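You operate a simulated robot arm through the tools that you are given. There is no shell and no other tool. Be economical: measure what you need, move in short steps, check, and stop when the job is done.

You run a simulated two-armed robot. Do the job below in one go: nothing can be reset, and whatever is moved stays where it is left.

Task
Sniff the housing on each seat for gas and vent the one that leaks.
Fine: zero the gas meter first, holding it with one hand while the other presses zero; use the probe and stand it back in its rest; the tight housing stays charged.

It is judged by the outcome, as a careful person would: the job done as asked, and still so three seconds after it is handed in. It fails if anything else is knocked over, pushed out of place, dropped, spilled or broken.

Robot
Two 7-joint arms with two-finger parallel grippers on one trunk, on a base that drives. Base frame: it is fixed to the floor where the robot stands at the start and does not move with it; the origin is under the middle of the robot, x ahead of it, y to its left, z up. Lengths are in cm, angles in degrees, forces in N, time in s.
The left shoulder is at the start at [5, 17.7, 120.4], the right one opposite. Places, roughly: zero button [50, 0, 110]; cup of the probe rest [80, -10, 100]; seat knob [50, -110, 110]; step knob [50, -120, 110]; test cabinet [80, -90, 110]; number one coupling [60, -60, 110]; number two coupling [60, -90, 110]; gain knob [50, -130, 110]; main switch [50, -130, 120]; purge button [50, -110, 120]; lamp test button [50, -120, 120]; yellow gas valve [30, -220, 120]; gas regulator knob [30, -220, 130]; cylinder handwheel [50, -240, 190]; green roof valve [30, -150, 190]; red roof valve [30, -120, 180]. Payload 3.43 kg a hand.
The TCP of each hand is the grasp point between the finger pads, 3.4 cm short of the fingertips. In the tool frame z runs along the fingers and y along their closing line. Largest opening 12.8 cm; finger width 2.4, thickness 1.2; the body of the gripper, 4.8 by 13 cm, starts 9.6 cm behind the TCP.
Orientation is that of the tool frame in the base frame, as a unit quaternion [x, y, z, w]. With the fingers straight down and closing along the base's y, the tool's x points along the base's -x, its y along +y and its z along -z.

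Tools
- The arms move only by the tool apply_moves. It takes "left_targets", "right_targets" or both (then of equal length, played together; a hand with none holds still); each is a list of rows, each a list of 7 numbers: the shift along the base's x, y, z in cm, then the turn, a rotation vector about the base's x, y, z in degrees, then the finger opening in cm, from 0 to 12.8. In form: [[dx, dy, dz, ax, ay, az, hand], ...]. A call has 1 to 10 rows; each row is the pose to reach, as a shift and turn from the pose commanded when the call began. Rows are played at 5 a second. More than 5 cm and 8.6 degrees between two rows, or a gripper value outside its range, and nothing of the call is played. A pose out of reach is approached as far as the arm can. The call stops where the force on the tool passes 40 N (or 10 N more than at its start, if that is more) or the arm is blocked; 0.2 s more then pass. Each finger travels about 10.8 cm/s and halts on what it meets, pressing with about 37 N; the grip force reading is that of the motor and also rises with nothing between the fingers. The clock runs only during rows and for 0.2 s after the last one: add rows that repeat a pose to give the fingers time. It gives the time, the measured TCP pose, the force on the tool (base axes), the opening and the grip force at its end, in the units of the frame above (readings bear some noise).
- Cameras (640 x 400 px; columns grow to the right, rows downward): "scene" is now at [14.68, -3.81, 136.03]; the picture's right is [-0.45, -0.89, 0.00], its down [-0.56, 0.28, -0.78] and it looks along [0.70, -0.35, -0.62] (base axes); focal length 236 px, centre (320, 200). "left" rides on the left gripper at [7.6, 1.1, -16] in its tool frame; the picture's right is [-0.15, 0.99, 0.00], its down [-0.88, -0.13, -0.46] and it looks along [-0.45, -0.07, 0.89] (tool axes); focal length 234 px, centre (320, 200). "right" rides on the right gripper at [7.6, -1.1, -16] in its tool frame; the picture's right is [0.15, 0.99, 0.00], its down [-0.88, 0.13, -0.46] and it looks along [-0.45, 0.07, 0.89] (tool axes); focal length 234 px, centre (320, 200). There is no depth. A picture from a camera that has moved, and an enlarged one, comes with that camera's place and axes in the base frame and with its lens.
- camera(camera): a new picture of that camera. The clock stands still meanwhile.
- slide_trunk(by): slides the trunk up (or, below 0, down) by that many cm; the arms and the scene camera ride with it, the base frame stays. It gives what a move gives, with no picture.
- drive_base(legs): drives the robot by 1 to 6 legs, each [ahead, turn to the left] in cm and degrees, along the robot's own axes; the way and the turn of a leg run together, so that a leg with both is an arc; at most 150 cm and 180 degrees a leg. The arms and the cameras ride along, it lands a little off, and it stops where it bumps. It gives what a move gives.
- turn_head(pan, tilt): turns the head with the scene camera to pan (to the left, within 80 degrees either way) and tilt (down, from -29 to 69), counted from straight ahead of the robot. It gives what a move gives.
- zoom(camera, box): a new picture of the part [left, top, right, bottom] of that camera's present view, enlarged. The clock stands still meanwhile.
- hand_in(): hands the job in; it is judged then, once.

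Go step by step. Nothing tells you exact positions but the pictures and the camera data: compare them with the known pose of the tool, close in by small moves and look again before you grip or let go. The budget is 120 turns and 100 pictures, counting those below and the enlarged ones. Unless the task says otherwise, let go and move clear before handing in, and close with one line.

The tools are called after ">>>" as name(argument=value, ...) on one line, values as JSON. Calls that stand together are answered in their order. apply_moves: Moves the arms, as the interface text tells. Its arguments: {"type":"object","properties":{"left_targets":{"type":"array","items":{"type":"array","items":{"type":"number"}}},"right_targets":{"type":"array","items":{"type":"array","items":{"type":"number"}}}},"required":[]} The other tools are called the same way: slide_trunk (by) slides the trunk up or down; drive_base (legs) drives the base; turn_head (pan, tilt) turns the head that bears the scene camera; camera (camera) takes a picture; zoom (camera, box) takes an enlarged picture of a part of a camera's view; hand_in () hands the job in.

At the start:

```text
time_s: 0.0
left_eef_pos: [43.59, 6.4, 114.99]
left_tool_rot: [-0.001, 1.0, 0.001, 0.0]
left_wrist_force: [-0.6, -0.1, 0.2]
left_finger_gap: 12.82
left_grasp_force: 0.1
right_eef_pos: [40.07, -31.3, 115.06]
right_tool_rot: [0.0, 1.0, 0.001, 0.0]
right_wrist_force: [0.1, -0.6, 0.1]
right_finger_gap: 12.77
right_grasp_force: 0.2
trunk travel left (down, up): [-37.5, 2.6]
robot x, y, heading: [-0.1, -0.03, 0.3]
head pan, tilt: [-26.9, 38.5]
```

scene: 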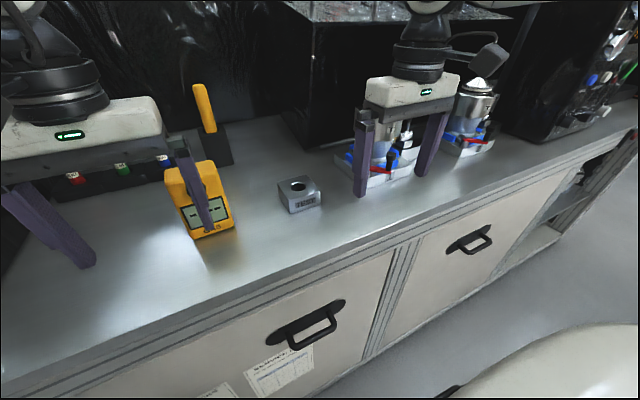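
right: 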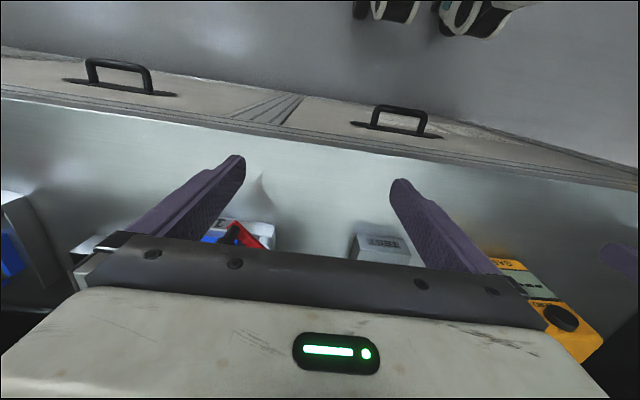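
left: 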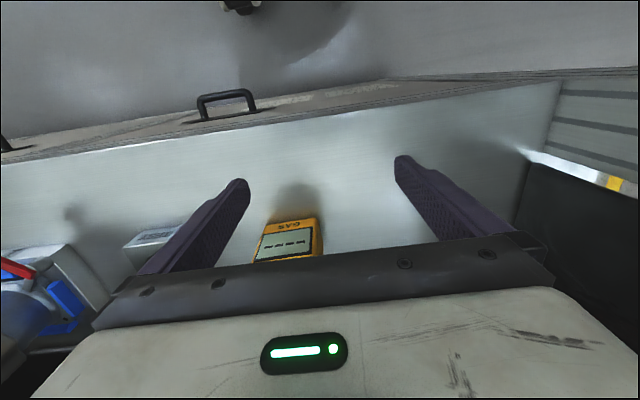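

I see the yellow meter with its probe behind it, a grey test block, two housings on seats and a cabinet. I'll look closer before moving anything.

>>> zoom(camera="scene", box=[140, 70, 340, 250])

>>> zoom(camera="scene", box=[330, 60, 530, 210])

>>> turn_head(pan=-60, tilt=25)

>>> camera(camera="scene")

```text
2.22 times, centred on (240, 160) of scene
camera zoom: at [14.68, -3.81, 136.03], right [-0.45, -0.89, 0.0], down [-0.56, 0.28, -0.78], along [0.7, -0.35, -0.62], focal length 523 px, centre (498, 289)
```

zoom: 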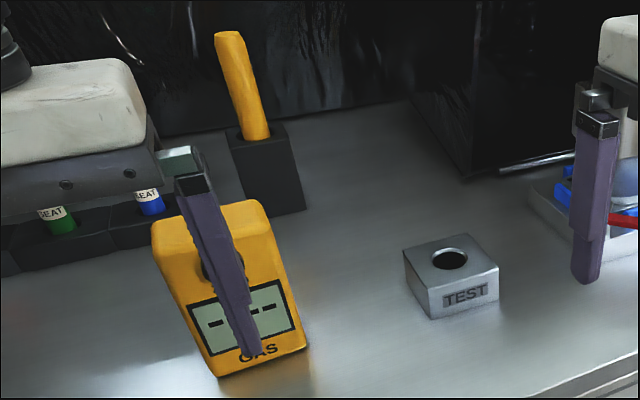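

```text
2.67 times, centred on (430, 135) of scene
camera zoom: at [14.68, -3.81, 136.03], right [-0.45, -0.89, 0.0], down [-0.56, 0.28, -0.78], along [0.7, -0.35, -0.62], focal length 628 px, centre (27, 373)
```

zoom: 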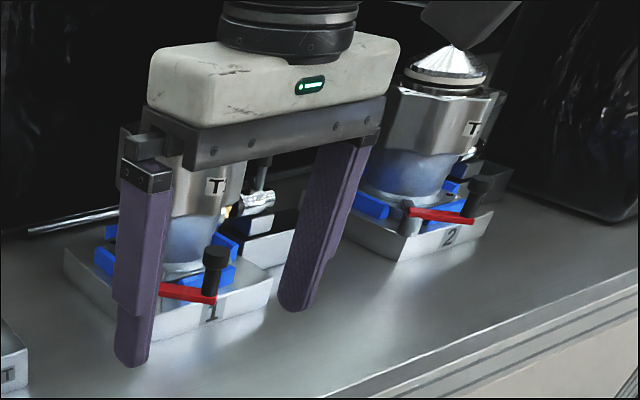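

```text
time_s: 1.0
left_eef_pos: [43.55, 6.35, 115.05]
left_tool_rot: [-0.001, 1.0, 0.0, 0.0]
left_wrist_force: [0.1, 0.2, -0.7]
left_finger_gap: 12.8
left_grasp_force: 0.1
right_eef_pos: [40.14, -31.17, 115.0]
right_tool_rot: [0.0, 1.0, 0.0, 0.0]
right_wrist_force: [-0.8, 0.1, 0.1]
right_finger_gap: 12.8
right_grasp_force: 0.1
trunk travel left (down, up): [-37.5, 2.6]
robot x, y, heading: [-0.09, 0.21, -0.1]
head pan, tilt: [-60.0, 25.0]
```

```text
94 pictures are left
camera scene: at [11.63, -7.89, 138.14], right [-0.87, -0.5, 0.0], down [-0.21, 0.37, -0.91], along [0.45, -0.78, -0.42], focal length 236 px, centre (320, 200)
```

scene: 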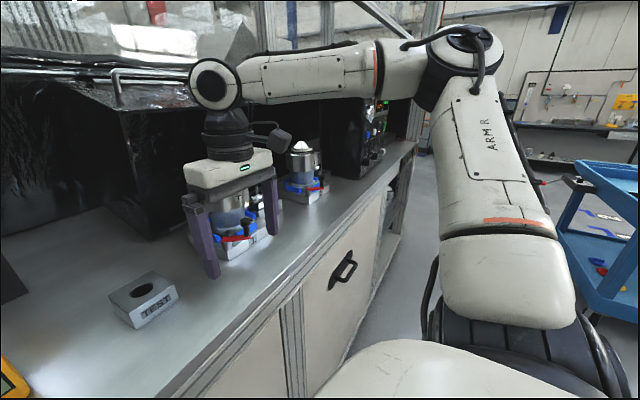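

The grippers hide the meter and housing one. I'll raise both clear and look again.

>>> apply_moves(left_targets=[[0, 0, 4, 0, 0, 0, 12.8], [0, 2, 8, 0, 0, 0, 12.8], [0, 5, 11, 0, 0, 0, 12.8], [0, 9, 12, 0, 0, 0, 12.8], [0, 13, 12, 0, 0, 0, 12.8], [0, 17, 12, 0, 0, 0, 12.8]], right_targets=[[0, 0, 4, 0, 0, 0, 12.8], [0, 0, 8, 0, 0, 0, 12.8], [-3, 0, 11, 0, 0, 0, 12.8], [-7, 0, 12, 0, 0, 0, 12.8], [-11, 0, 12, 0, 0, 0, 12.8], [-15, 0, 12, 0, 0, 0, 12.8]])

>>> turn_head(pan=0, tilt=40)

>>> camera(camera="scene")

>>> turn_head(pan=-40, tilt=25)

>>> camera(camera="scene")

```text
time_s: 2.4
left_eef_pos: [43.44, 23.49, 126.96]
left_tool_rot: [0.001, 1.0, -0.001, 0.0]
left_wrist_force: [-0.4, 0.5, -0.2]
left_finger_gap: 12.81
left_grasp_force: 0.0
right_eef_pos: [24.89, -31.18, 127.07]
right_tool_rot: [0.001, 1.0, -0.001, 0.001]
right_wrist_force: [-0.3, -0.2, 0.3]
right_finger_gap: 12.78
right_grasp_force: 0.0
trunk travel left (down, up): [-37.5, 2.6]
robot x, y, heading: [-0.19, 0.22, -0.1]
head pan, tilt: [-60.0, 25.0]
```

```text
time_s: 3.7
left_eef_pos: [43.56, 23.3, 126.96]
left_tool_rot: [-0.001, 1.0, 0.0, 0.0]
left_wrist_force: [0.2, 0.4, 0.1]
left_finger_gap: 12.8
left_grasp_force: 0.2
right_eef_pos: [25.03, -31.28, 126.99]
right_tool_rot: [0.0, 1.0, 0.0, 0.0]
right_wrist_force: [-0.2, 0.3, -0.9]
right_finger_gap: 12.81
right_grasp_force: 0.0
trunk travel left (down, up): [-37.5, 2.6]
robot x, y, heading: [0.36, 0.06, -0.2]
head pan, tilt: [0.0, 40.0]
```

```text
93 pictures are left
camera scene: at [15.52, 0.08, 135.82], right [0.0, -1.0, 0.0], down [-0.64, 0.0, -0.77], along [0.77, 0.0, -0.64], focal length 236 px, centre (320, 200)
```

scene: 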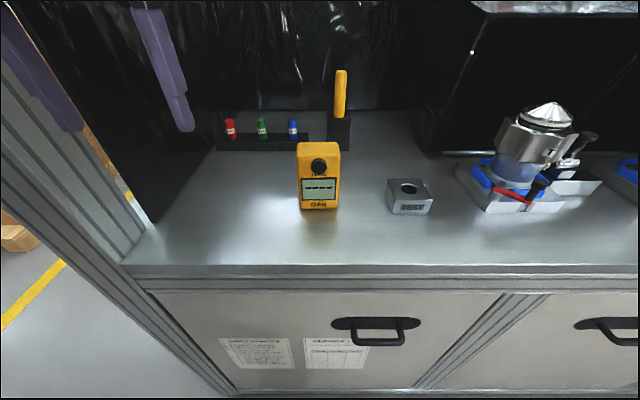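

```text
time_s: 4.8
left_eef_pos: [43.56, 23.4, 126.8]
left_tool_rot: [-0.001, 1.0, 0.0, -0.001]
left_wrist_force: [-0.2, -0.4, 0.3]
left_finger_gap: 12.78
left_grasp_force: 0.1
right_eef_pos: [25.07, -31.25, 127.09]
right_tool_rot: [0.001, 1.0, 0.001, 0.0]
right_wrist_force: [0.5, 0.1, 0.3]
right_finger_gap: 12.8
right_grasp_force: 0.0
trunk travel left (down, up): [-37.5, 2.6]
robot x, y, heading: [-0.16, -0.31, -0.1]
head pan, tilt: [-40.0, 25.0]
```

```text
92 pictures are left
camera scene: at [14.08, -5.83, 138.14], right [-0.64, -0.77, 0.0], down [-0.32, 0.27, -0.91], along [0.69, -0.58, -0.42], focal length 236 px, centre (320, 200)
```

scene: 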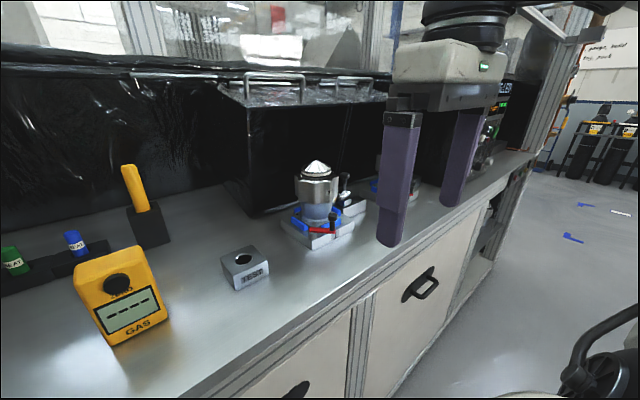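

>>> zoom(camera="scene", box=[270, 150, 390, 260])

>>> turn_head(pan=0, tilt=40)

>>> zoom(camera="scene", box=[210, 60, 370, 220])

>>> zoom(camera="scene", box=[200, 320, 400, 380])

>>> zoom(camera="scene", box=[440, 90, 640, 230])

```text
3.64 times, centred on (330, 205) of scene
camera zoom: at [14.08, -5.83, 138.14], right [-0.64, -0.77, 0.0], down [-0.32, 0.27, -0.91], along [0.69, -0.58, -0.42], focal length 856 px, centre (284, 182)
```

zoom: 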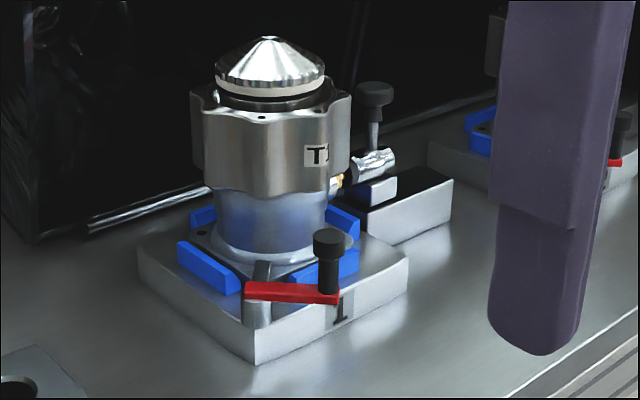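

```text
time_s: 5.8
left_eef_pos: [43.6, 23.38, 126.92]
left_tool_rot: [-0.001, 1.0, 0.0, 0.0]
left_wrist_force: [0.3, 0.0, -0.3]
left_finger_gap: 12.77
left_grasp_force: 0.1
right_eef_pos: [25.15, -31.18, 127.17]
right_tool_rot: [-0.001, 1.0, 0.0, 0.0]
right_wrist_force: [-0.4, -0.1, -0.2]
right_finger_gap: 12.79
right_grasp_force: 0.1
trunk travel left (down, up): [-37.5, 2.6]
robot x, y, heading: [-0.06, -0.15, 0.0]
head pan, tilt: [0.0, 40.0]
```

```text
2.50 times, centred on (290, 140) of scene
camera zoom: at [15.52, 0.08, 135.82], right [0.0, -1.0, 0.0], down [-0.64, 0.0, -0.77], along [0.77, 0.0, -0.64], focal length 589 px, centre (395, 350)
```

zoom: 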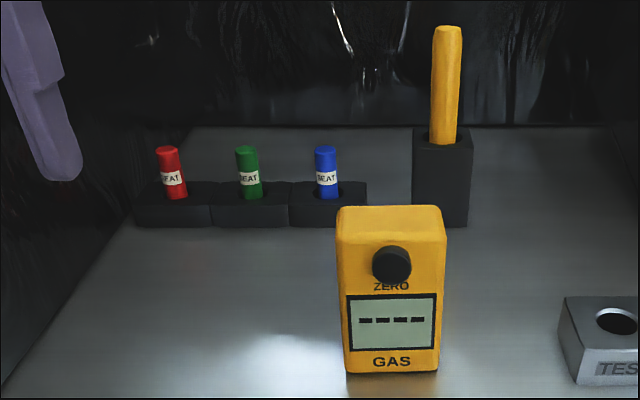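

```text
3.20 times, centred on (300, 350) of scene
camera zoom: at [15.52, 0.08, 135.82], right [0.0, -1.0, 0.0], down [-0.64, 0.0, -0.77], along [0.77, 0.0, -0.64], focal length 754 px, centre (384, -280)
```

zoom: 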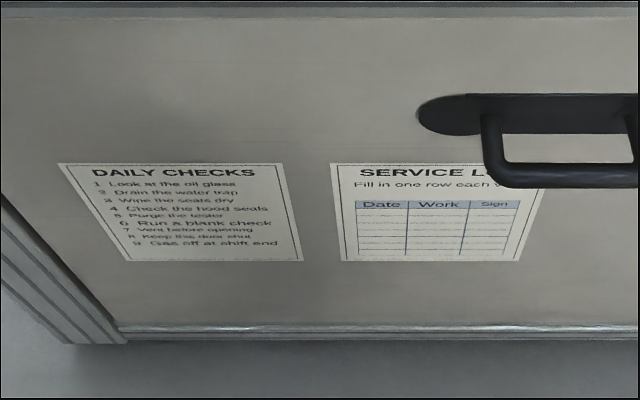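

```text
2.86 times, centred on (540, 160) of scene
camera zoom: at [15.52, 0.08, 135.82], right [0.0, -1.0, 0.0], down [-0.64, 0.0, -0.77], along [0.77, 0.0, -0.64], focal length 673 px, centre (-309, 314)
```

zoom: 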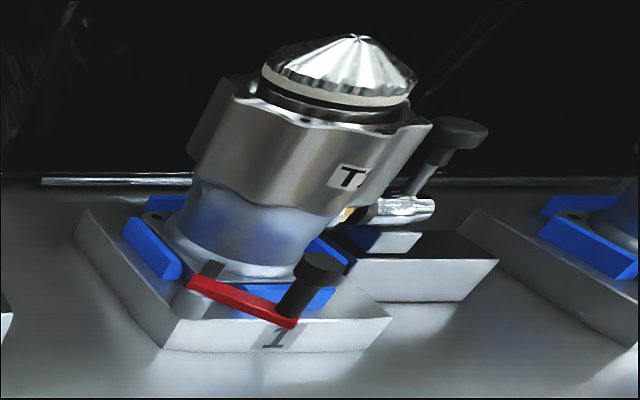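

The panel has coloured heat markers, a standing gas meter with a ZERO button, the probe in its rest, and seat 1. I take hand-camera views to triangulate the meter and look at the cabinet.

>>> camera(camera="left")

>>> camera(camera="right")

>>> turn_head(pan=-48, tilt=15)

>>> zoom(camera="scene", box=[320, 100, 560, 250])

```text
87 pictures are left
camera left: at [36.11, 24.49, 142.77], right [0.14, 0.99, 0.0], down [0.88, -0.13, 0.46], along [0.45, -0.07, -0.89], focal length 234 px, centre (320, 200)
```

left: 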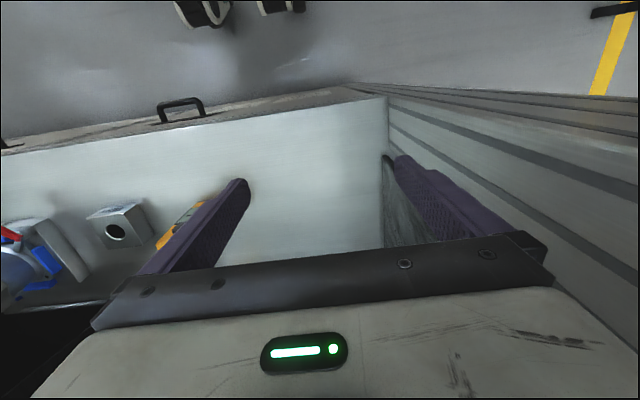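

```text
86 pictures are left
camera right: at [17.44, -32.33, 143.09], right [-0.15, 0.99, 0.0], down [0.88, 0.13, 0.46], along [0.45, 0.07, -0.89], focal length 234 px, centre (320, 200)
```

right: 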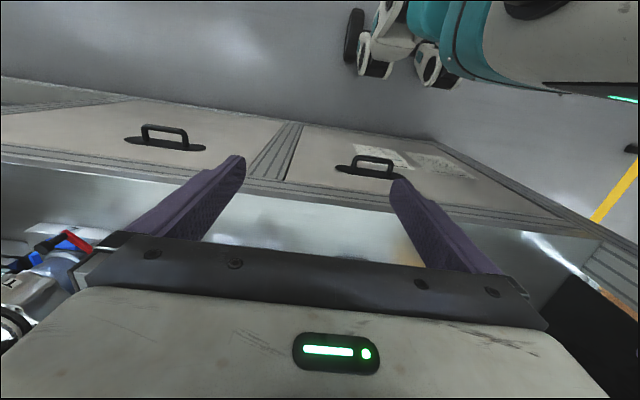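

```text
time_s: 7.0
left_eef_pos: [43.65, 23.43, 126.92]
left_tool_rot: [0.0, 1.0, 0.0, -0.001]
left_wrist_force: [0.0, 0.8, -0.1]
left_finger_gap: 12.78
left_grasp_force: 0.0
right_eef_pos: [25.12, -31.35, 127.06]
right_tool_rot: [0.0, 1.0, 0.0, 0.0]
right_wrist_force: [-0.1, -0.5, 0.3]
right_finger_gap: 12.79
right_grasp_force: 0.0
trunk travel left (down, up): [-37.5, 2.6]
robot x, y, heading: [0.23, 0.01, 0.1]
head pan, tilt: [-48.0, 15.0]
```

```text
2.67 times, centred on (440, 175) of scene
camera zoom: at [13.28, -6.85, 139.77], right [-0.74, -0.67, 0.0], down [-0.17, 0.19, -0.97], along [0.65, -0.72, -0.26], focal length 628 px, centre (0, 267)
```

zoom: 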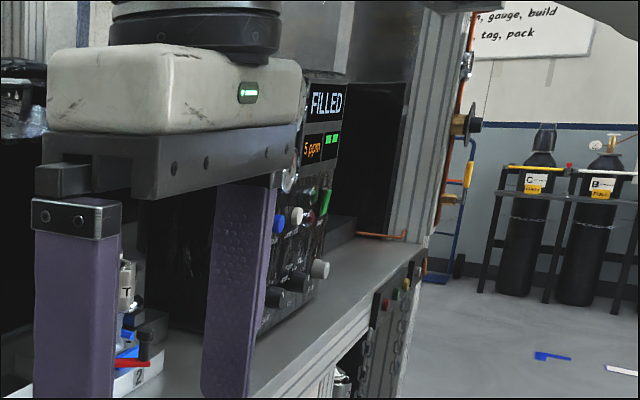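

Table is at about z = 101, meter front at x ≈ 54, button near [54, 0.4, 112]. I'll bring the left hand above the meter at height, and check reach and alignment.

>>> apply_moves(left_targets=[[2, -4, 0, 0, 0, 0, 12.8], [4, -8, 0, 0, 0, 0, 12.8], [7, -12, 0, 0, 0, 0, 12.8], [10, -16, 0, 0, 0, 0, 12.8], [12, -20, 0, 0, 0, 0, 12.8], [13.5, -23, 0, 0, 0, 0, 12.8], [13.5, -23, 0, 0, 0, 0, 12.8]])

>>> turn_head(pan=0, tilt=30)

>>> camera(camera="scene")

>>> camera(camera="left")

```text
time_s: 8.6
left_eef_pos: [53.86, 1.45, 125.38]
left_tool_rot: [-0.001, 1.0, -0.001, -0.001]
left_wrist_force: [0.5, 0.7, -0.4]
left_finger_gap: 12.8
left_grasp_force: 0.0
left hand out of reach, approached as far as the arm can: row 5, 6, 7
right_eef_pos: [25.13, -31.15, 127.17]
right_tool_rot: [0.0, 1.0, -0.001, 0.0]
right_wrist_force: [-0.5, -0.5, 0.0]
right_finger_gap: 12.79
right_grasp_force: 0.1
trunk travel left (down, up): [-37.5, 2.6]
robot x, y, heading: [0.17, 0.06, 0.1]
head pan, tilt: [-48.0, 15.0]
```

```text
time_s: 9.7
left_eef_pos: [53.98, 1.42, 125.36]
left_tool_rot: [-0.001, 1.0, 0.0, 0.0]
left_wrist_force: [-0.8, 0.0, -0.8]
left_finger_gap: 12.81
left_grasp_force: 0.1
right_eef_pos: [25.13, -31.33, 127.07]
right_tool_rot: [0.0, 1.0, 0.0, 0.0]
right_wrist_force: [-0.9, -0.6, 0.4]
right_finger_gap: 12.83
right_grasp_force: 0.0
trunk travel left (down, up): [-37.5, 2.6]
robot x, y, heading: [0.12, -0.02, 0.2]
head pan, tilt: [0.0, 30.0]
```

```text
84 pictures are left
camera scene: at [16.06, 0.08, 137.35], right [0.0, -1.0, 0.0], down [-0.5, 0.0, -0.87], along [0.87, 0.0, -0.5], focal length 236 px, centre (320, 200)
```

scene: 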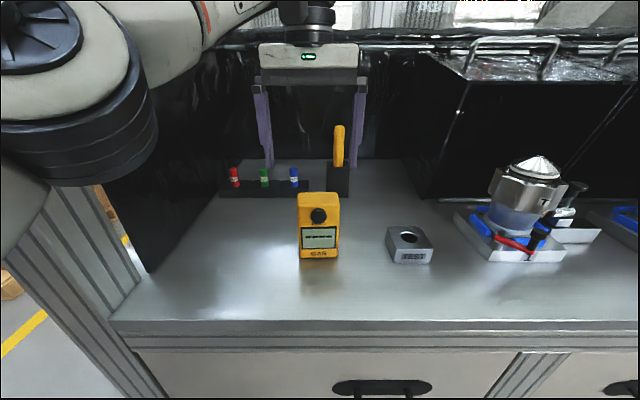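

```text
83 pictures are left
camera left: at [46.39, 2.52, 141.11], right [0.14, 0.99, 0.0], down [0.88, -0.13, 0.46], along [0.45, -0.07, -0.89], focal length 234 px, centre (320, 200)
```

left: 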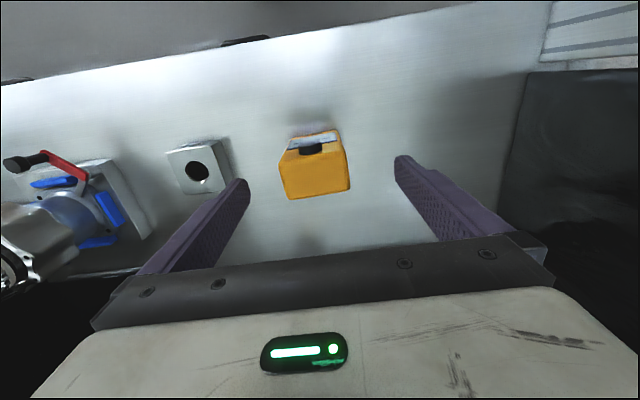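

Left hand is at its limit at x = 54; the meter spans x ≈ 53–58.5, y ≈ −3.3 to 4.2, top ≈ 115.7. I'll pull the hand back a little and drive forward 10.

>>> apply_moves(left_targets=[[-4, 0, 0, 0, 0, 0, 12.8], [-8, 0, 1, 0, 0, 0, 12.8], [-12, 0, 1, 0, 0, 0, 12.8]])

>>> drive_base(legs=[[10, 0]])

>>> camera(camera="scene")

>>> camera(camera="left")

```text
time_s: 10.5
left_eef_pos: [41.8, 1.42, 126.35]
left_tool_rot: [-0.002, 1.0, -0.001, 0.001]
left_wrist_force: [-0.1, -0.2, -1.2]
left_finger_gap: 12.78
left_grasp_force: 0.1
right_eef_pos: [25.1, -31.13, 127.17]
right_tool_rot: [0.0, 1.0, 0.0, 0.0]
right_wrist_force: [0.2, -0.2, -0.1]
right_finger_gap: 12.79
right_grasp_force: 0.0
trunk travel left (down, up): [-37.5, 2.6]
robot x, y, heading: [-0.22, 0.12, 0.1]
head pan, tilt: [0.0, 30.0]
```

```text
time_s: 11.7
left_eef_pos: [51.91, 1.3, 126.27]
left_tool_rot: [-0.001, 1.0, 0.0, 0.0]
left_wrist_force: [0.3, 0.4, 0.4]
left_finger_gap: 12.8
left_grasp_force: 0.0
right_eef_pos: [35.01, -31.28, 127.16]
right_tool_rot: [0.0, 1.0, 0.0, -0.001]
right_wrist_force: [0.8, -0.2, 0.2]
right_finger_gap: 12.8
right_grasp_force: 0.0
trunk travel left (down, up): [-37.5, 2.6]
robot x, y, heading: [9.9, 0.16, -0.2]
head pan, tilt: [0.0, 30.0]
```

```text
82 pictures are left
camera scene: at [26.08, 0.07, 137.34], right [0.0, -1.0, 0.0], down [-0.5, 0.0, -0.87], along [0.87, 0.0, -0.5], focal length 236 px, centre (320, 200)
```

scene: 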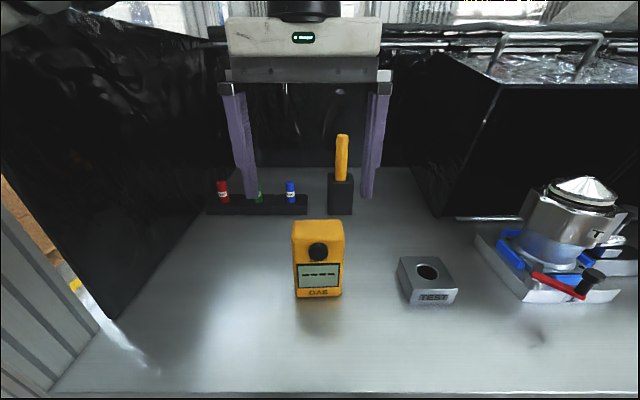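

```text
81 pictures are left
camera left: at [44.35, 2.43, 142.13], right [0.15, 0.99, 0.0], down [0.88, -0.13, 0.46], along [0.45, -0.07, -0.89], focal length 234 px, centre (320, 200)
```

left: 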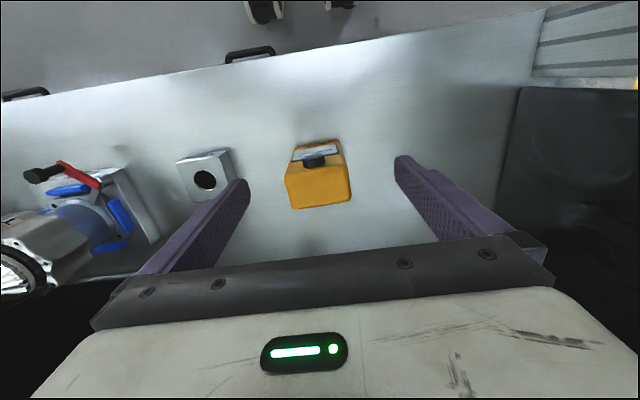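

Button is at about [53, 0.4, 113] and the meter centre at [56, 0.5]. Left hand goes over it and lowers around it, open.

>>> apply_moves(left_targets=[[4.1, -0.8, 0, 0, 0, 0, 12.8], [4.1, -0.8, -4, 0, 0, 0, 12.8], [4.1, -0.8, -8, 0, 0, 0, 12.8], [4.1, -0.8, -12, 0, 0, 0, 12.8], [4.1, -0.8, -15, 0, 0, 0, 12.8], [4.1, -0.8, -15, 0, 0, 0, 12.8]])

>>> camera(camera="scene")

>>> camera(camera="left")

```text
time_s: 13.1
left_eef_pos: [55.97, 0.47, 111.22]
left_tool_rot: [-0.001, 1.0, 0.0, 0.0]
left_wrist_force: [0.0, -0.1, -0.7]
left_finger_gap: 12.79
left_grasp_force: 0.1
right_eef_pos: [34.96, -31.22, 127.04]
right_tool_rot: [0.0, 1.0, 0.001, 0.0]
right_wrist_force: [-0.3, 0.7, 0.3]
right_finger_gap: 12.79
right_grasp_force: 0.1
trunk travel left (down, up): [-37.5, 2.6]
robot x, y, heading: [10.22, -0.21, 0.1]
head pan, tilt: [0.0, 30.0]
```

```text
80 pictures are left
camera scene: at [25.98, 0.07, 137.35], right [0.0, -1.0, 0.0], down [-0.5, 0.0, -0.87], along [0.87, 0.0, -0.5], focal length 236 px, centre (320, 200)
```

scene: 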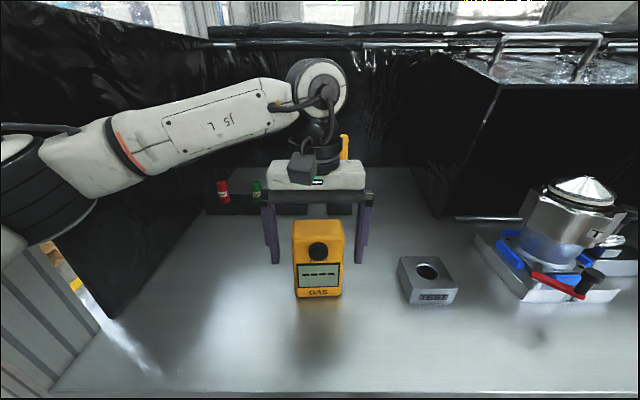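

```text
79 pictures are left
camera left: at [48.4, 1.6, 127.08], right [0.15, 0.99, 0.0], down [0.88, -0.13, 0.46], along [0.45, -0.07, -0.89], focal length 234 px, centre (320, 200)
```

left: 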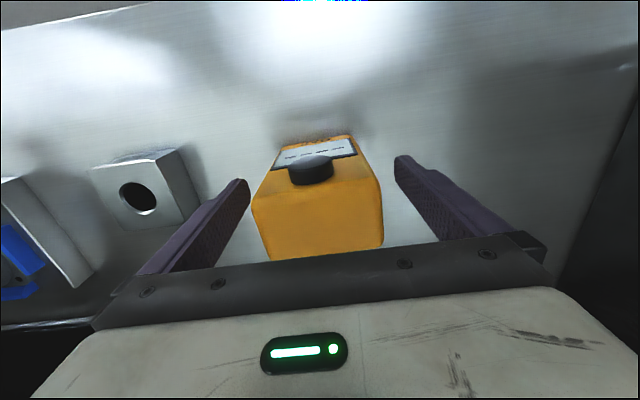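

The meter sits centred between the left fingers. I close on it, and bring the closed right hand, pitched 50° forward, in front of the button.

>>> apply_moves(left_targets=[[0, 0, 0, 0, 0, 0, 10], [0, 0, 0, 0, 0, 0, 8.5], [0, 0, 0, 0, 0, 0, 7], [0, 0, 0, 0, 0, 0, 6.5], [0, 0, 0, 0, 0, 0, 6.5]])

>>> apply_moves(right_targets=[[0.9, 3.16, -1.25, 0, -5, 0, 10], [1.8, 6.32, -2.5, 0, -10, 0, 8], [2.7, 9.48, -3.75, 0, -15, 0, 6], [3.6, 12.64, -5, 0, -20, 0, 4], [4.5, 15.8, -6.25, 0, -25, 0, 2], [5.4, 18.96, -7.5, 0, -30, 0, 0], [6.3, 22.12, -8.75, 0, -35, 0, 0], [7.2, 25.28, -10, 0, -40, 0, 0], [8.1, 28.44, -11.25, 0, -45, 0, 0], [9, 31.6, -12.5, 0, -50, 0, 0]])

>>> camera(camera="scene")

>>> camera(camera="right")

>>> camera(camera="left")

```text
time_s: 14.3
left_eef_pos: [55.99, 0.5, 111.26]
left_tool_rot: [0.0, 1.0, 0.0, 0.0]
left_wrist_force: [-0.5, 0.1, 0.0]
left_finger_gap: 8.54
left_grasp_force: 36.7
right_eef_pos: [35.02, -31.24, 127.03]
right_tool_rot: [0.0, 1.0, 0.0, 0.0]
right_wrist_force: [-0.6, -0.2, 0.9]
right_finger_gap: 12.8
right_grasp_force: 0.1
trunk travel left (down, up): [-37.5, 2.6]
robot x, y, heading: [9.94, 0.14, 0.1]
head pan, tilt: [0.0, 30.0]
```

```text
time_s: 15.8
left_eef_pos: [55.95, 0.51, 111.29]
left_tool_rot: [-0.001, 1.0, 0.0, 0.001]
left_wrist_force: [1.0, 0.2, 1.4]
left_finger_gap: 8.53
left_grasp_force: 37.2
right_eef_pos: [41.1, -11.52, 120.15]
right_tool_rot: [-0.004, 0.961, 0.0, 0.276]
right_wrist_force: [1.8, -0.8, 1.7]
right_finger_gap: 0.0
right_grasp_force: 32.9
right hand out of reach, approached as far as the arm can: row 7
trunk travel left (down, up): [-37.5, 2.6]
robot x, y, heading: [9.76, 0.04, 0.1]
head pan, tilt: [0.0, 30.0]
stopped in row 7 (right hand): the force on the tool passed its limit (the readings are from after the stop); the commanded pose is now the measured one
```

```text
78 pictures are left
camera scene: at [25.97, 0.07, 137.36], right [0.0, -1.0, 0.0], down [-0.5, 0.0, -0.87], along [0.87, 0.0, -0.5], focal length 236 px, centre (320, 200)
```

scene: 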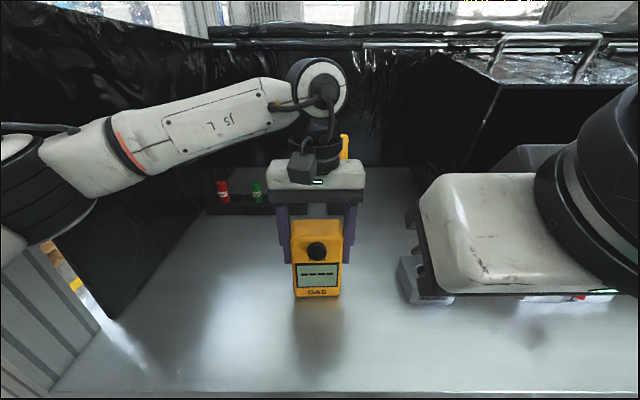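

```text
77 pictures are left
camera right: at [26.07, -12.66, 129.7], right [-0.13, 0.99, -0.08], down [0.5, 0.14, 0.85], along [0.85, 0.07, -0.52], focal length 234 px, centre (320, 200)
```

right: 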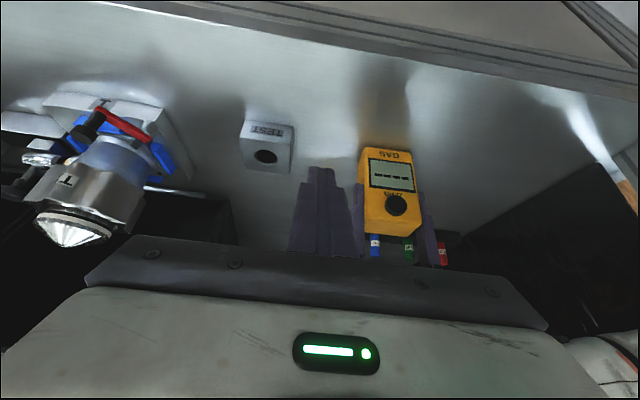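

```text
76 pictures are left
camera left: at [48.42, 1.6, 127.11], right [0.15, 0.99, 0.0], down [0.88, -0.13, 0.46], along [0.45, -0.07, -0.89], focal length 234 px, centre (320, 200)
```

left: 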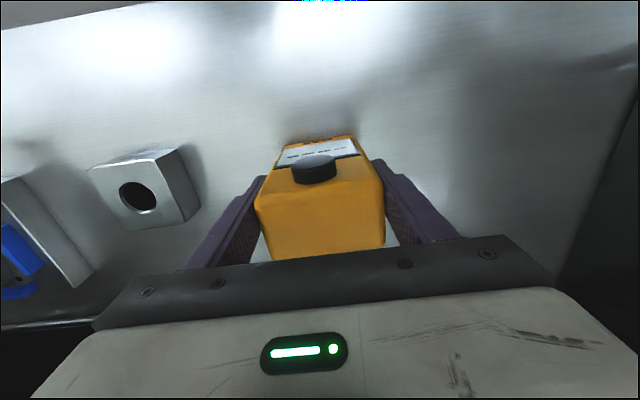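

The right wrist met its own reach/body limit with that pitch; the meter is gripped and untouched. I'll undo the pitch and instead approach from the right side with the tool rolled toward +y.

>>> apply_moves(right_targets=[[0, -3, 1, 0, 6, 0, 0], [0, -6, 2, 0, 12, 0, 0], [1, -9, 3, 0, 18, 0, 0], [2, -12, 4, 0, 25, 0, 0], [3, -14, 5, 0, 32.1, 0, 0]])

>>> apply_moves(right_targets=[[0.5, 0, 0, 7, 0, 0, 0], [1, 0, -0.5, 14, 0, 0, 0], [1.5, 0, -1, 21, 0, 0, 0], [2, 0, -2, 28, 0, 0, 0], [3, 0, -3, 35, 0, 0, 0], [4, 0, -4, 42, 0, 0, 0], [4.5, 0, -5, 49, 0, 0, 0], [4.5, 0, -6, 56, 0, 0, 0], [4.5, 0, -7, 63, 0, 0, 0], [4.5, 0, -8, 70, 0, 0, 0]])

>>> camera(camera="scene")

```text
time_s: 17.0
left_eef_pos: [55.87, 0.43, 111.36]
left_tool_rot: [-0.001, 1.0, -0.001, 0.0]
left_wrist_force: [-0.3, -0.4, 1.1]
left_finger_gap: 8.53
left_grasp_force: 37.1
right_eef_pos: [44.16, -25.59, 124.96]
right_tool_rot: [-0.004, 1.0, 0.002, -0.002]
right_wrist_force: [0.0, -0.9, -1.2]
right_finger_gap: 0.0
right_grasp_force: 33.0
trunk travel left (down, up): [-37.5, 2.6]
robot x, y, heading: [9.9, -0.11, -0.0]
head pan, tilt: [0.0, 30.0]
```

```text
time_s: 19.2
left_eef_pos: [56.0, 0.5, 111.27]
left_tool_rot: [0.0, 1.0, 0.0, 0.0]
left_wrist_force: [0.3, 0.8, 1.2]
left_finger_gap: 8.52
left_grasp_force: 37.4
right_eef_pos: [48.66, -25.58, 117.1]
right_tool_rot: [-0.003, 0.818, 0.576, 0.003]
right_wrist_force: [1.0, 0.5, -0.2]
right_finger_gap: 0.0
right_grasp_force: 32.9
trunk travel left (down, up): [-37.5, 2.6]
robot x, y, heading: [9.9, -0.19, 0.0]
head pan, tilt: [0.0, 30.0]
```

```text
75 pictures are left
camera scene: at [25.98, 0.06, 137.35], right [0.0, -1.0, 0.0], down [-0.5, 0.0, -0.87], along [0.87, 0.0, -0.5], focal length 236 px, centre (320, 200)
```

scene: 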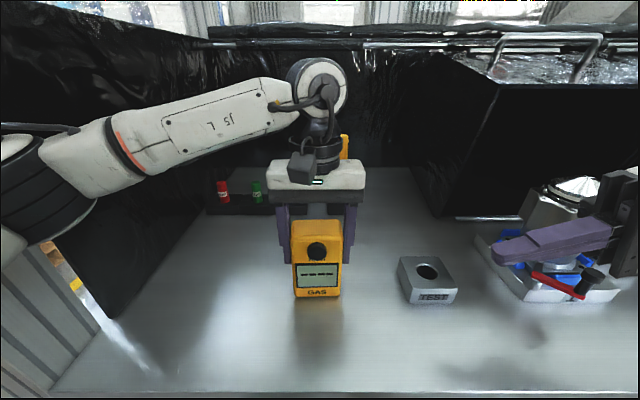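

Now slide the right fingertip in front of the button, leaving a gap, and check.

>>> apply_moves(right_targets=[[0, 4.5, -1, 0, 0, 0, 0], [0, 9, -2, 0, 0, 0, 0], [0, 13, -3, 0, 0, 0, 0], [0, 17, -3.4, 0, 0, 0, 0], [0, 21, -3.4, 0, 0, 0, 0], [0, 24.2, -3.4, 0, 0, 0, 0]])

>>> camera(camera="scene")

>>> camera(camera="left")

```text
time_s: 20.6
left_eef_pos: [55.97, 0.5, 111.21]
left_tool_rot: [0.0, 1.0, -0.001, 0.001]
left_wrist_force: [0.2, 0.1, 2.2]
left_finger_gap: 8.51
left_grasp_force: 36.8
right_eef_pos: [47.95, -1.18, 114.34]
right_tool_rot: [-0.003, 0.821, 0.571, 0.003]
right_wrist_force: [-0.9, 0.2, 0.0]
right_finger_gap: 0.02
right_grasp_force: 33.3
right hand out of reach, approached as far as the arm can: row 6
trunk travel left (down, up): [-37.5, 2.6]
robot x, y, heading: [10.05, 0.2, 0.1]
head pan, tilt: [0.0, 30.0]
```

```text
74 pictures are left
camera scene: at [25.98, 0.1, 137.35], right [0.0, -1.0, 0.0], down [-0.5, 0.0, -0.87], along [0.87, 0.0, -0.5], focal length 236 px, centre (320, 200)
```

scene: 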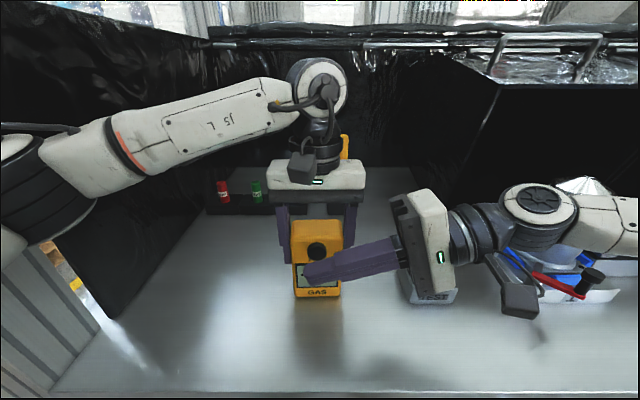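

```text
73 pictures are left
camera left: at [48.4, 1.62, 127.12], right [0.15, 0.99, 0.0], down [0.88, -0.13, 0.46], along [0.45, -0.07, -0.89], focal length 234 px, centre (320, 200)
```

left: 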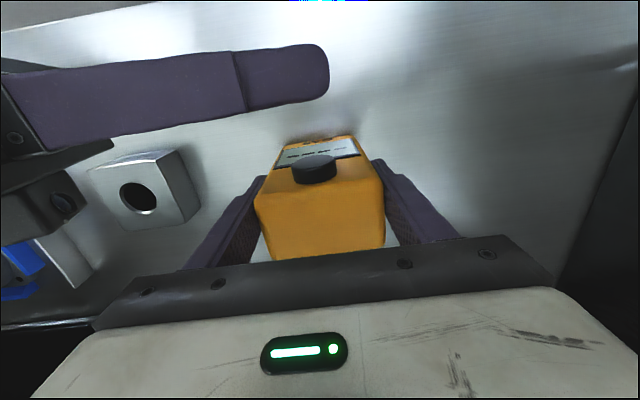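

The finger is about 3 cm short of the button. I nudge forward to contact.

>>> apply_moves(right_targets=[[1, -0.6, -0.8, 0, 0, 0, 0], [2, -0.6, -0.8, 0, 0, 0, 0], [2.7, -0.6, -0.8, 0, 0, 0, 0], [3.1, -0.6, -0.8, 0, 0, 0, 0]])

>>> camera(camera="left")

```text
time_s: 21.6
left_eef_pos: [55.91, 0.59, 111.36]
left_tool_rot: [-0.001, 1.0, 0.0, 0.0]
left_wrist_force: [-1.1, -0.3, 1.1]
left_finger_gap: 8.54
left_grasp_force: 37.5
right_eef_pos: [49.82, -2.38, 115.0]
right_tool_rot: [-0.003, 0.823, 0.568, 0.004]
right_wrist_force: [0.1, -0.4, 0.0]
right_finger_gap: 0.0
right_grasp_force: 32.5
right hand out of reach, approached as far as the arm can: row 1, 2, 3, 4
trunk travel left (down, up): [-37.5, 2.6]
robot x, y, heading: [9.94, 0.05, 0.1]
head pan, tilt: [0.0, 30.0]
```

```text
72 pictures are left
camera left: at [48.4, 1.6, 127.12], right [0.15, 0.99, 0.0], down [0.88, -0.13, 0.46], along [0.45, -0.07, -0.89], focal length 234 px, centre (320, 200)
```

left: 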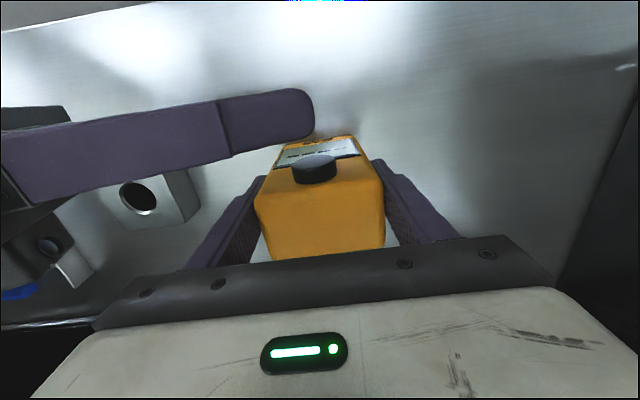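

The current wrist attitude is at a limit. I back off, yaw the tool by −35° so it points ahead-left, and re-aim the tip corner at the button.

>>> apply_moves(right_targets=[[-1.5, -1, 0, 0, 0, -7, 0], [-3, -2, 0, 0, 0, -14, 0], [-4, -2, 0, 0, 0, -21, 0], [-4, -2, 0, 0, 0, -28, 0], [-4, -1, -0.5, 0, 0, -35, 0], [-3, 0.9, -0.85, 0, 0, -35, 0], [-2.4, 0.9, -0.85, 0, 0, -35, 0]])

>>> camera(camera="left")

>>> zoom(camera="scene", box=[230, 150, 430, 320])

```text
time_s: 23.2
left_eef_pos: [55.83, 0.51, 111.31]
left_tool_rot: [-0.001, 1.0, 0.0, 0.0]
left_wrist_force: [0.4, -0.7, 2.0]
left_finger_gap: 8.54
left_grasp_force: 36.5
right_eef_pos: [49.68, -0.81, 114.41]
right_tool_rot: [0.242, 0.782, 0.547, 0.174]
right_wrist_force: [0.5, -0.9, 0.1]
right_finger_gap: 0.0
right_grasp_force: 33.7
right hand out of reach, approached as far as the arm can: row 4, 5, 6, 7
trunk travel left (down, up): [-37.5, 2.6]
robot x, y, heading: [9.86, -0.34, -0.0]
head pan, tilt: [0.0, 30.0]
```

```text
71 pictures are left
camera left: at [48.4, 1.62, 127.11], right [0.15, 0.99, 0.0], down [0.88, -0.13, 0.46], along [0.45, -0.07, -0.89], focal length 234 px, centre (320, 200)
```

left: 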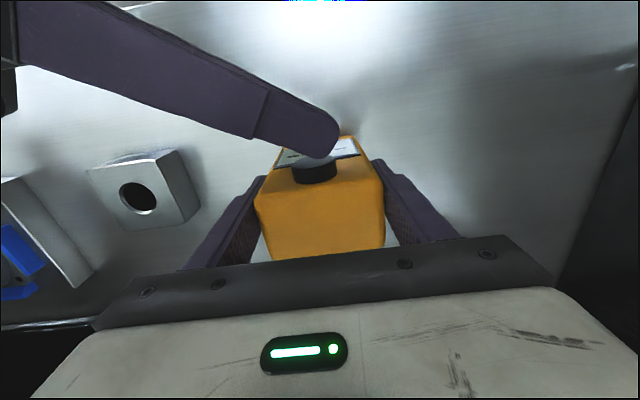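

```text
2.35 times, centred on (330, 235) of scene
camera zoom: at [25.97, 0.09, 137.35], right [0.0, -1.0, 0.0], down [-0.5, 0.0, -0.87], along [0.87, 0.0, -0.5], focal length 554 px, centre (296, 118)
```

zoom: 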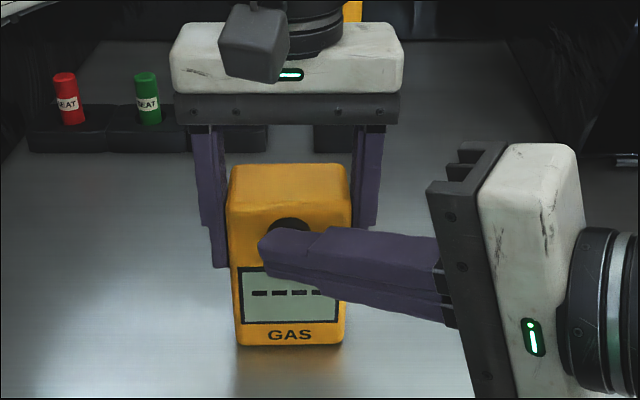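

The fingertip now sits right in front of the button; I push ahead in small steps.

>>> apply_moves(right_targets=[[0.5, -0.3, 0, 0, 0, 0, 0], [1, -0.6, 0, 0, 0, 0, 0], [1.5, -0.8, 0, 0, 0, 0, 0], [2, -0.8, 0, 0, 0, 0, 0]])

>>> zoom(camera="scene", box=[230, 150, 430, 320])

>>> camera(camera="left")

```text
time_s: 24.2
left_eef_pos: [56.02, 0.43, 111.4]
left_tool_rot: [-0.002, 1.0, -0.001, 0.002]
left_wrist_force: [22.7, -7.7, -0.5]
left_finger_gap: 8.47
left_grasp_force: 37.2
right_eef_pos: [51.31, -1.5, 114.3]
right_tool_rot: [0.238, 0.784, 0.547, 0.171]
right_wrist_force: [-23.6, 7.4, 7.0]
right_finger_gap: 0.02
right_grasp_force: 33.2
trunk travel left (down, up): [-37.5, 2.6]
robot x, y, heading: [9.69, -0.45, 0.0]
head pan, tilt: [0.0, 30.0]
```

```text
2.35 times, centred on (330, 235) of scene
camera zoom: at [25.94, 0.06, 137.36], right [0.0, -1.0, 0.0], down [-0.5, 0.0, -0.87], along [0.87, 0.0, -0.5], focal length 554 px, centre (296, 118)
```

zoom: 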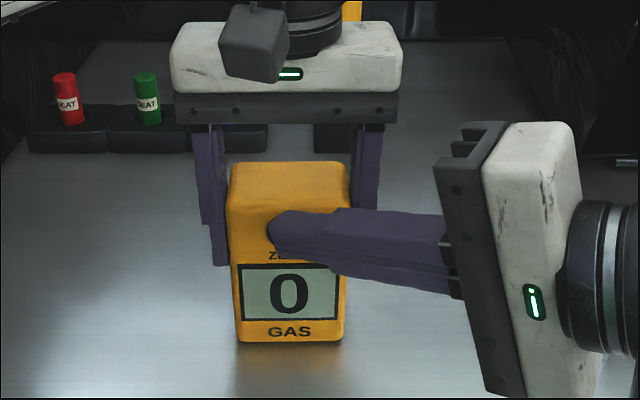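

```text
68 pictures are left
camera left: at [48.5, 1.6, 127.08], right [0.14, 0.99, 0.0], down [0.88, -0.12, 0.46], along [0.46, -0.07, -0.89], focal length 234 px, centre (320, 200)
```

left: 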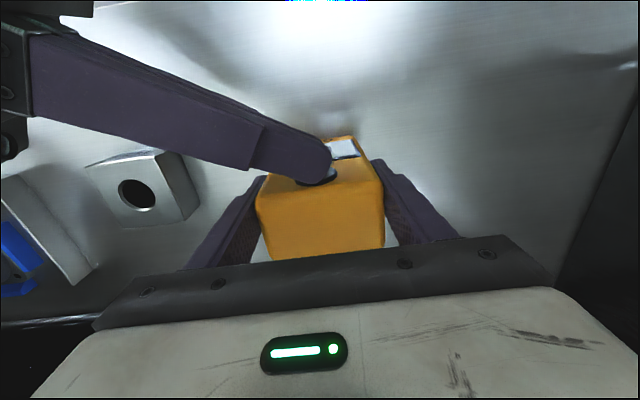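

The meter reads 0. I back the right hand off, release the meter with the left and raise it away.

>>> apply_moves(right_targets=[[-2, -0.5, 0, 0, 0, 0, 0], [-4, -4, 2, 0, 0, 0, 0], [-4, -8, 5, 0, 0, 0, 0], [-4, -12, 8, 0, 0, 0, 0], [-3, -16, 11, 0, 0, 0, 0], [-2, -20, 13, 0, 0, 0, 0]])

>>> apply_moves(left_targets=[[0, 0, 0, 0, 0, 0, 10], [0, 0, 0, 0, 0, 0, 12.8], [0, 0, 0, 0, 0, 0, 12.8], [0, 0, 4, 0, 0, 0, 12.8], [0, 0, 8, 0, 0, 0, 12.8], [0, 0, 12, 0, 0, 0, 12.8], [-3, 3, 15, 0, 0, 0, 12.8], [-6, 7, 15, 0, 0, 0, 12.8], [-9, 11, 15, 0, 0, 0, 12.8], [-12, 15, 15, 0, 0, 0, 12.8]])

>>> camera(camera="scene")

```text
refused: row 5 steps farther than a row can; nothing moved
```

```text
refused: row 7 steps farther than a row can; nothing moved
```

```text
67 pictures are left
camera scene: at [25.94, 0.06, 137.36], right [0.0, -1.0, 0.0], down [-0.5, 0.0, -0.87], along [0.87, 0.0, -0.5], focal length 236 px, centre (320, 200)
```

scene: 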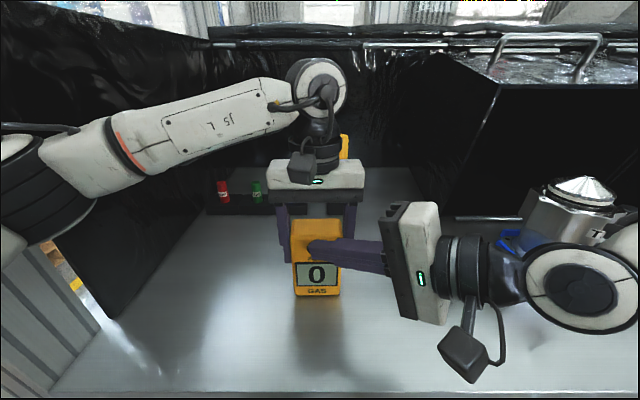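

Both calls were refused for step size; I resend with smaller steps.

>>> apply_moves(right_targets=[[-2, -0.5, 0, 0, 0, 0, 0], [-4, -3.5, 2, 0, 0, 0, 0], [-4, -7, 4, 0, 0, 0, 0], [-4, -10.5, 6, 0, 0, 0, 0], [-3, -14, 8, 0, 0, 0, 0], [-2, -17.5, 10, 0, 0, 0, 0], [-2, -20, 13, 0, 0, 0, 0]])

>>> apply_moves(left_targets=[[0, 0, 0, 0, 0, 0, 10], [0, 0, 0, 0, 0, 0, 12.8], [0, 0, 0, 0, 0, 0, 12.8], [0, 0, 4, 0, 0, 0, 12.8], [0, 0, 8, 0, 0, 0, 12.8], [0, 0, 12, 0, 0, 0, 12.8], [-2, 3, 15, 0, 0, 0, 12.8], [-4, 7, 15, 0, 0, 0, 12.8], [-6, 11, 15, 0, 0, 0, 12.8], [-8, 15, 15, 0, 0, 0, 12.8]])

>>> camera(camera="scene")

```text
time_s: 25.8
left_eef_pos: [55.9, 0.51, 111.24]
left_tool_rot: [-0.002, 1.0, 0.0, 0.0]
left_wrist_force: [-0.4, -2.2, 2.6]
left_finger_gap: 8.46
left_grasp_force: 37.1
right_eef_pos: [49.82, -21.67, 127.25]
right_tool_rot: [0.242, 0.782, 0.547, 0.174]
right_wrist_force: [0.2, 0.4, 0.7]
right_finger_gap: 0.02
right_grasp_force: 33.1
right hand out of reach, approached as far as the arm can: row 2, 3
trunk travel left (down, up): [-37.5, 2.6]
robot x, y, heading: [9.92, 0.45, -0.3]
head pan, tilt: [0.0, 30.0]
```

```text
time_s: 28.0
left_eef_pos: [46.92, 7.06, 124.82]
left_tool_rot: [0.068, 0.995, 0.066, -0.011]
left_wrist_force: [0.6, 0.2, -0.1]
left_finger_gap: 12.81
left_grasp_force: 0.0
right_eef_pos: [50.05, -25.19, 126.09]
right_tool_rot: [0.246, 0.771, 0.563, 0.167]
right_wrist_force: [-0.7, 0.9, -0.2]
right_finger_gap: 0.01
right_grasp_force: 33.4
trunk travel left (down, up): [-37.5, 2.6]
robot x, y, heading: [10.11, -0.4, -0.4]
head pan, tilt: [0.0, 30.0]
```

```text
66 pictures are left
camera scene: at [26.36, -4.53, 137.03], right [-0.01, -1.0, -0.04], down [-0.5, 0.04, -0.86], along [0.86, 0.01, -0.5], focal length 236 px, centre (320, 200)
```

scene: 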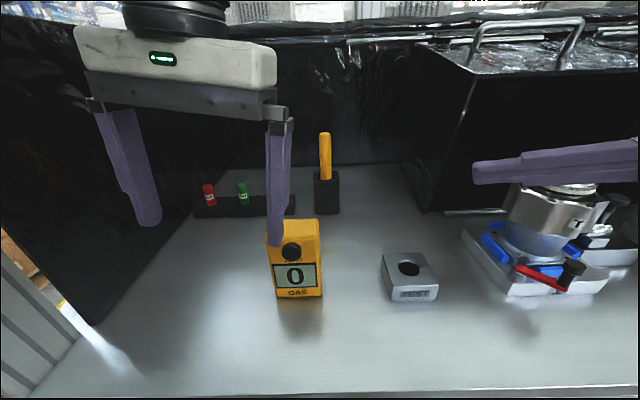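

The robot leans: the left arm is probably pressing against the left side panel. I back that motion off immediately, retreating toward the robot rather than to the left.

>>> apply_moves(left_targets=[[0, -3, 0, 0, 0, 0, 12.8], [0, -6, 0, 0, 0, 0, 12.8], [0, -9, 0, 0, 0, 0, 12.8], [0, -11, 0, 0, 0, 0, 12.8]])

>>> camera(camera="scene")

```text
time_s: 29.0
left_eef_pos: [47.83, 4.19, 126.19]
left_tool_rot: [-0.002, 1.0, -0.001, -0.001]
left_wrist_force: [0.9, 0.6, -0.1]
left_finger_gap: 12.79
left_grasp_force: 0.1
right_eef_pos: [49.61, -22.02, 127.28]
right_tool_rot: [0.243, 0.781, 0.548, 0.175]
right_wrist_force: [0.3, 1.0, 0.5]
right_finger_gap: 0.05
right_grasp_force: 32.7
trunk travel left (down, up): [-37.5, 2.6]
robot x, y, heading: [9.73, 0.11, 0.2]
head pan, tilt: [0.0, 30.0]
```

```text
65 pictures are left
camera scene: at [25.84, 0.03, 137.28], right [0.0, -1.0, 0.0], down [-0.5, 0.0, -0.87], along [0.87, 0.0, -0.5], focal length 236 px, centre (320, 200)
```

scene: 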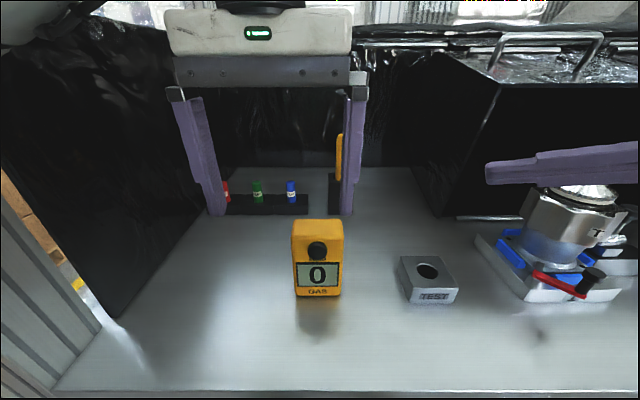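

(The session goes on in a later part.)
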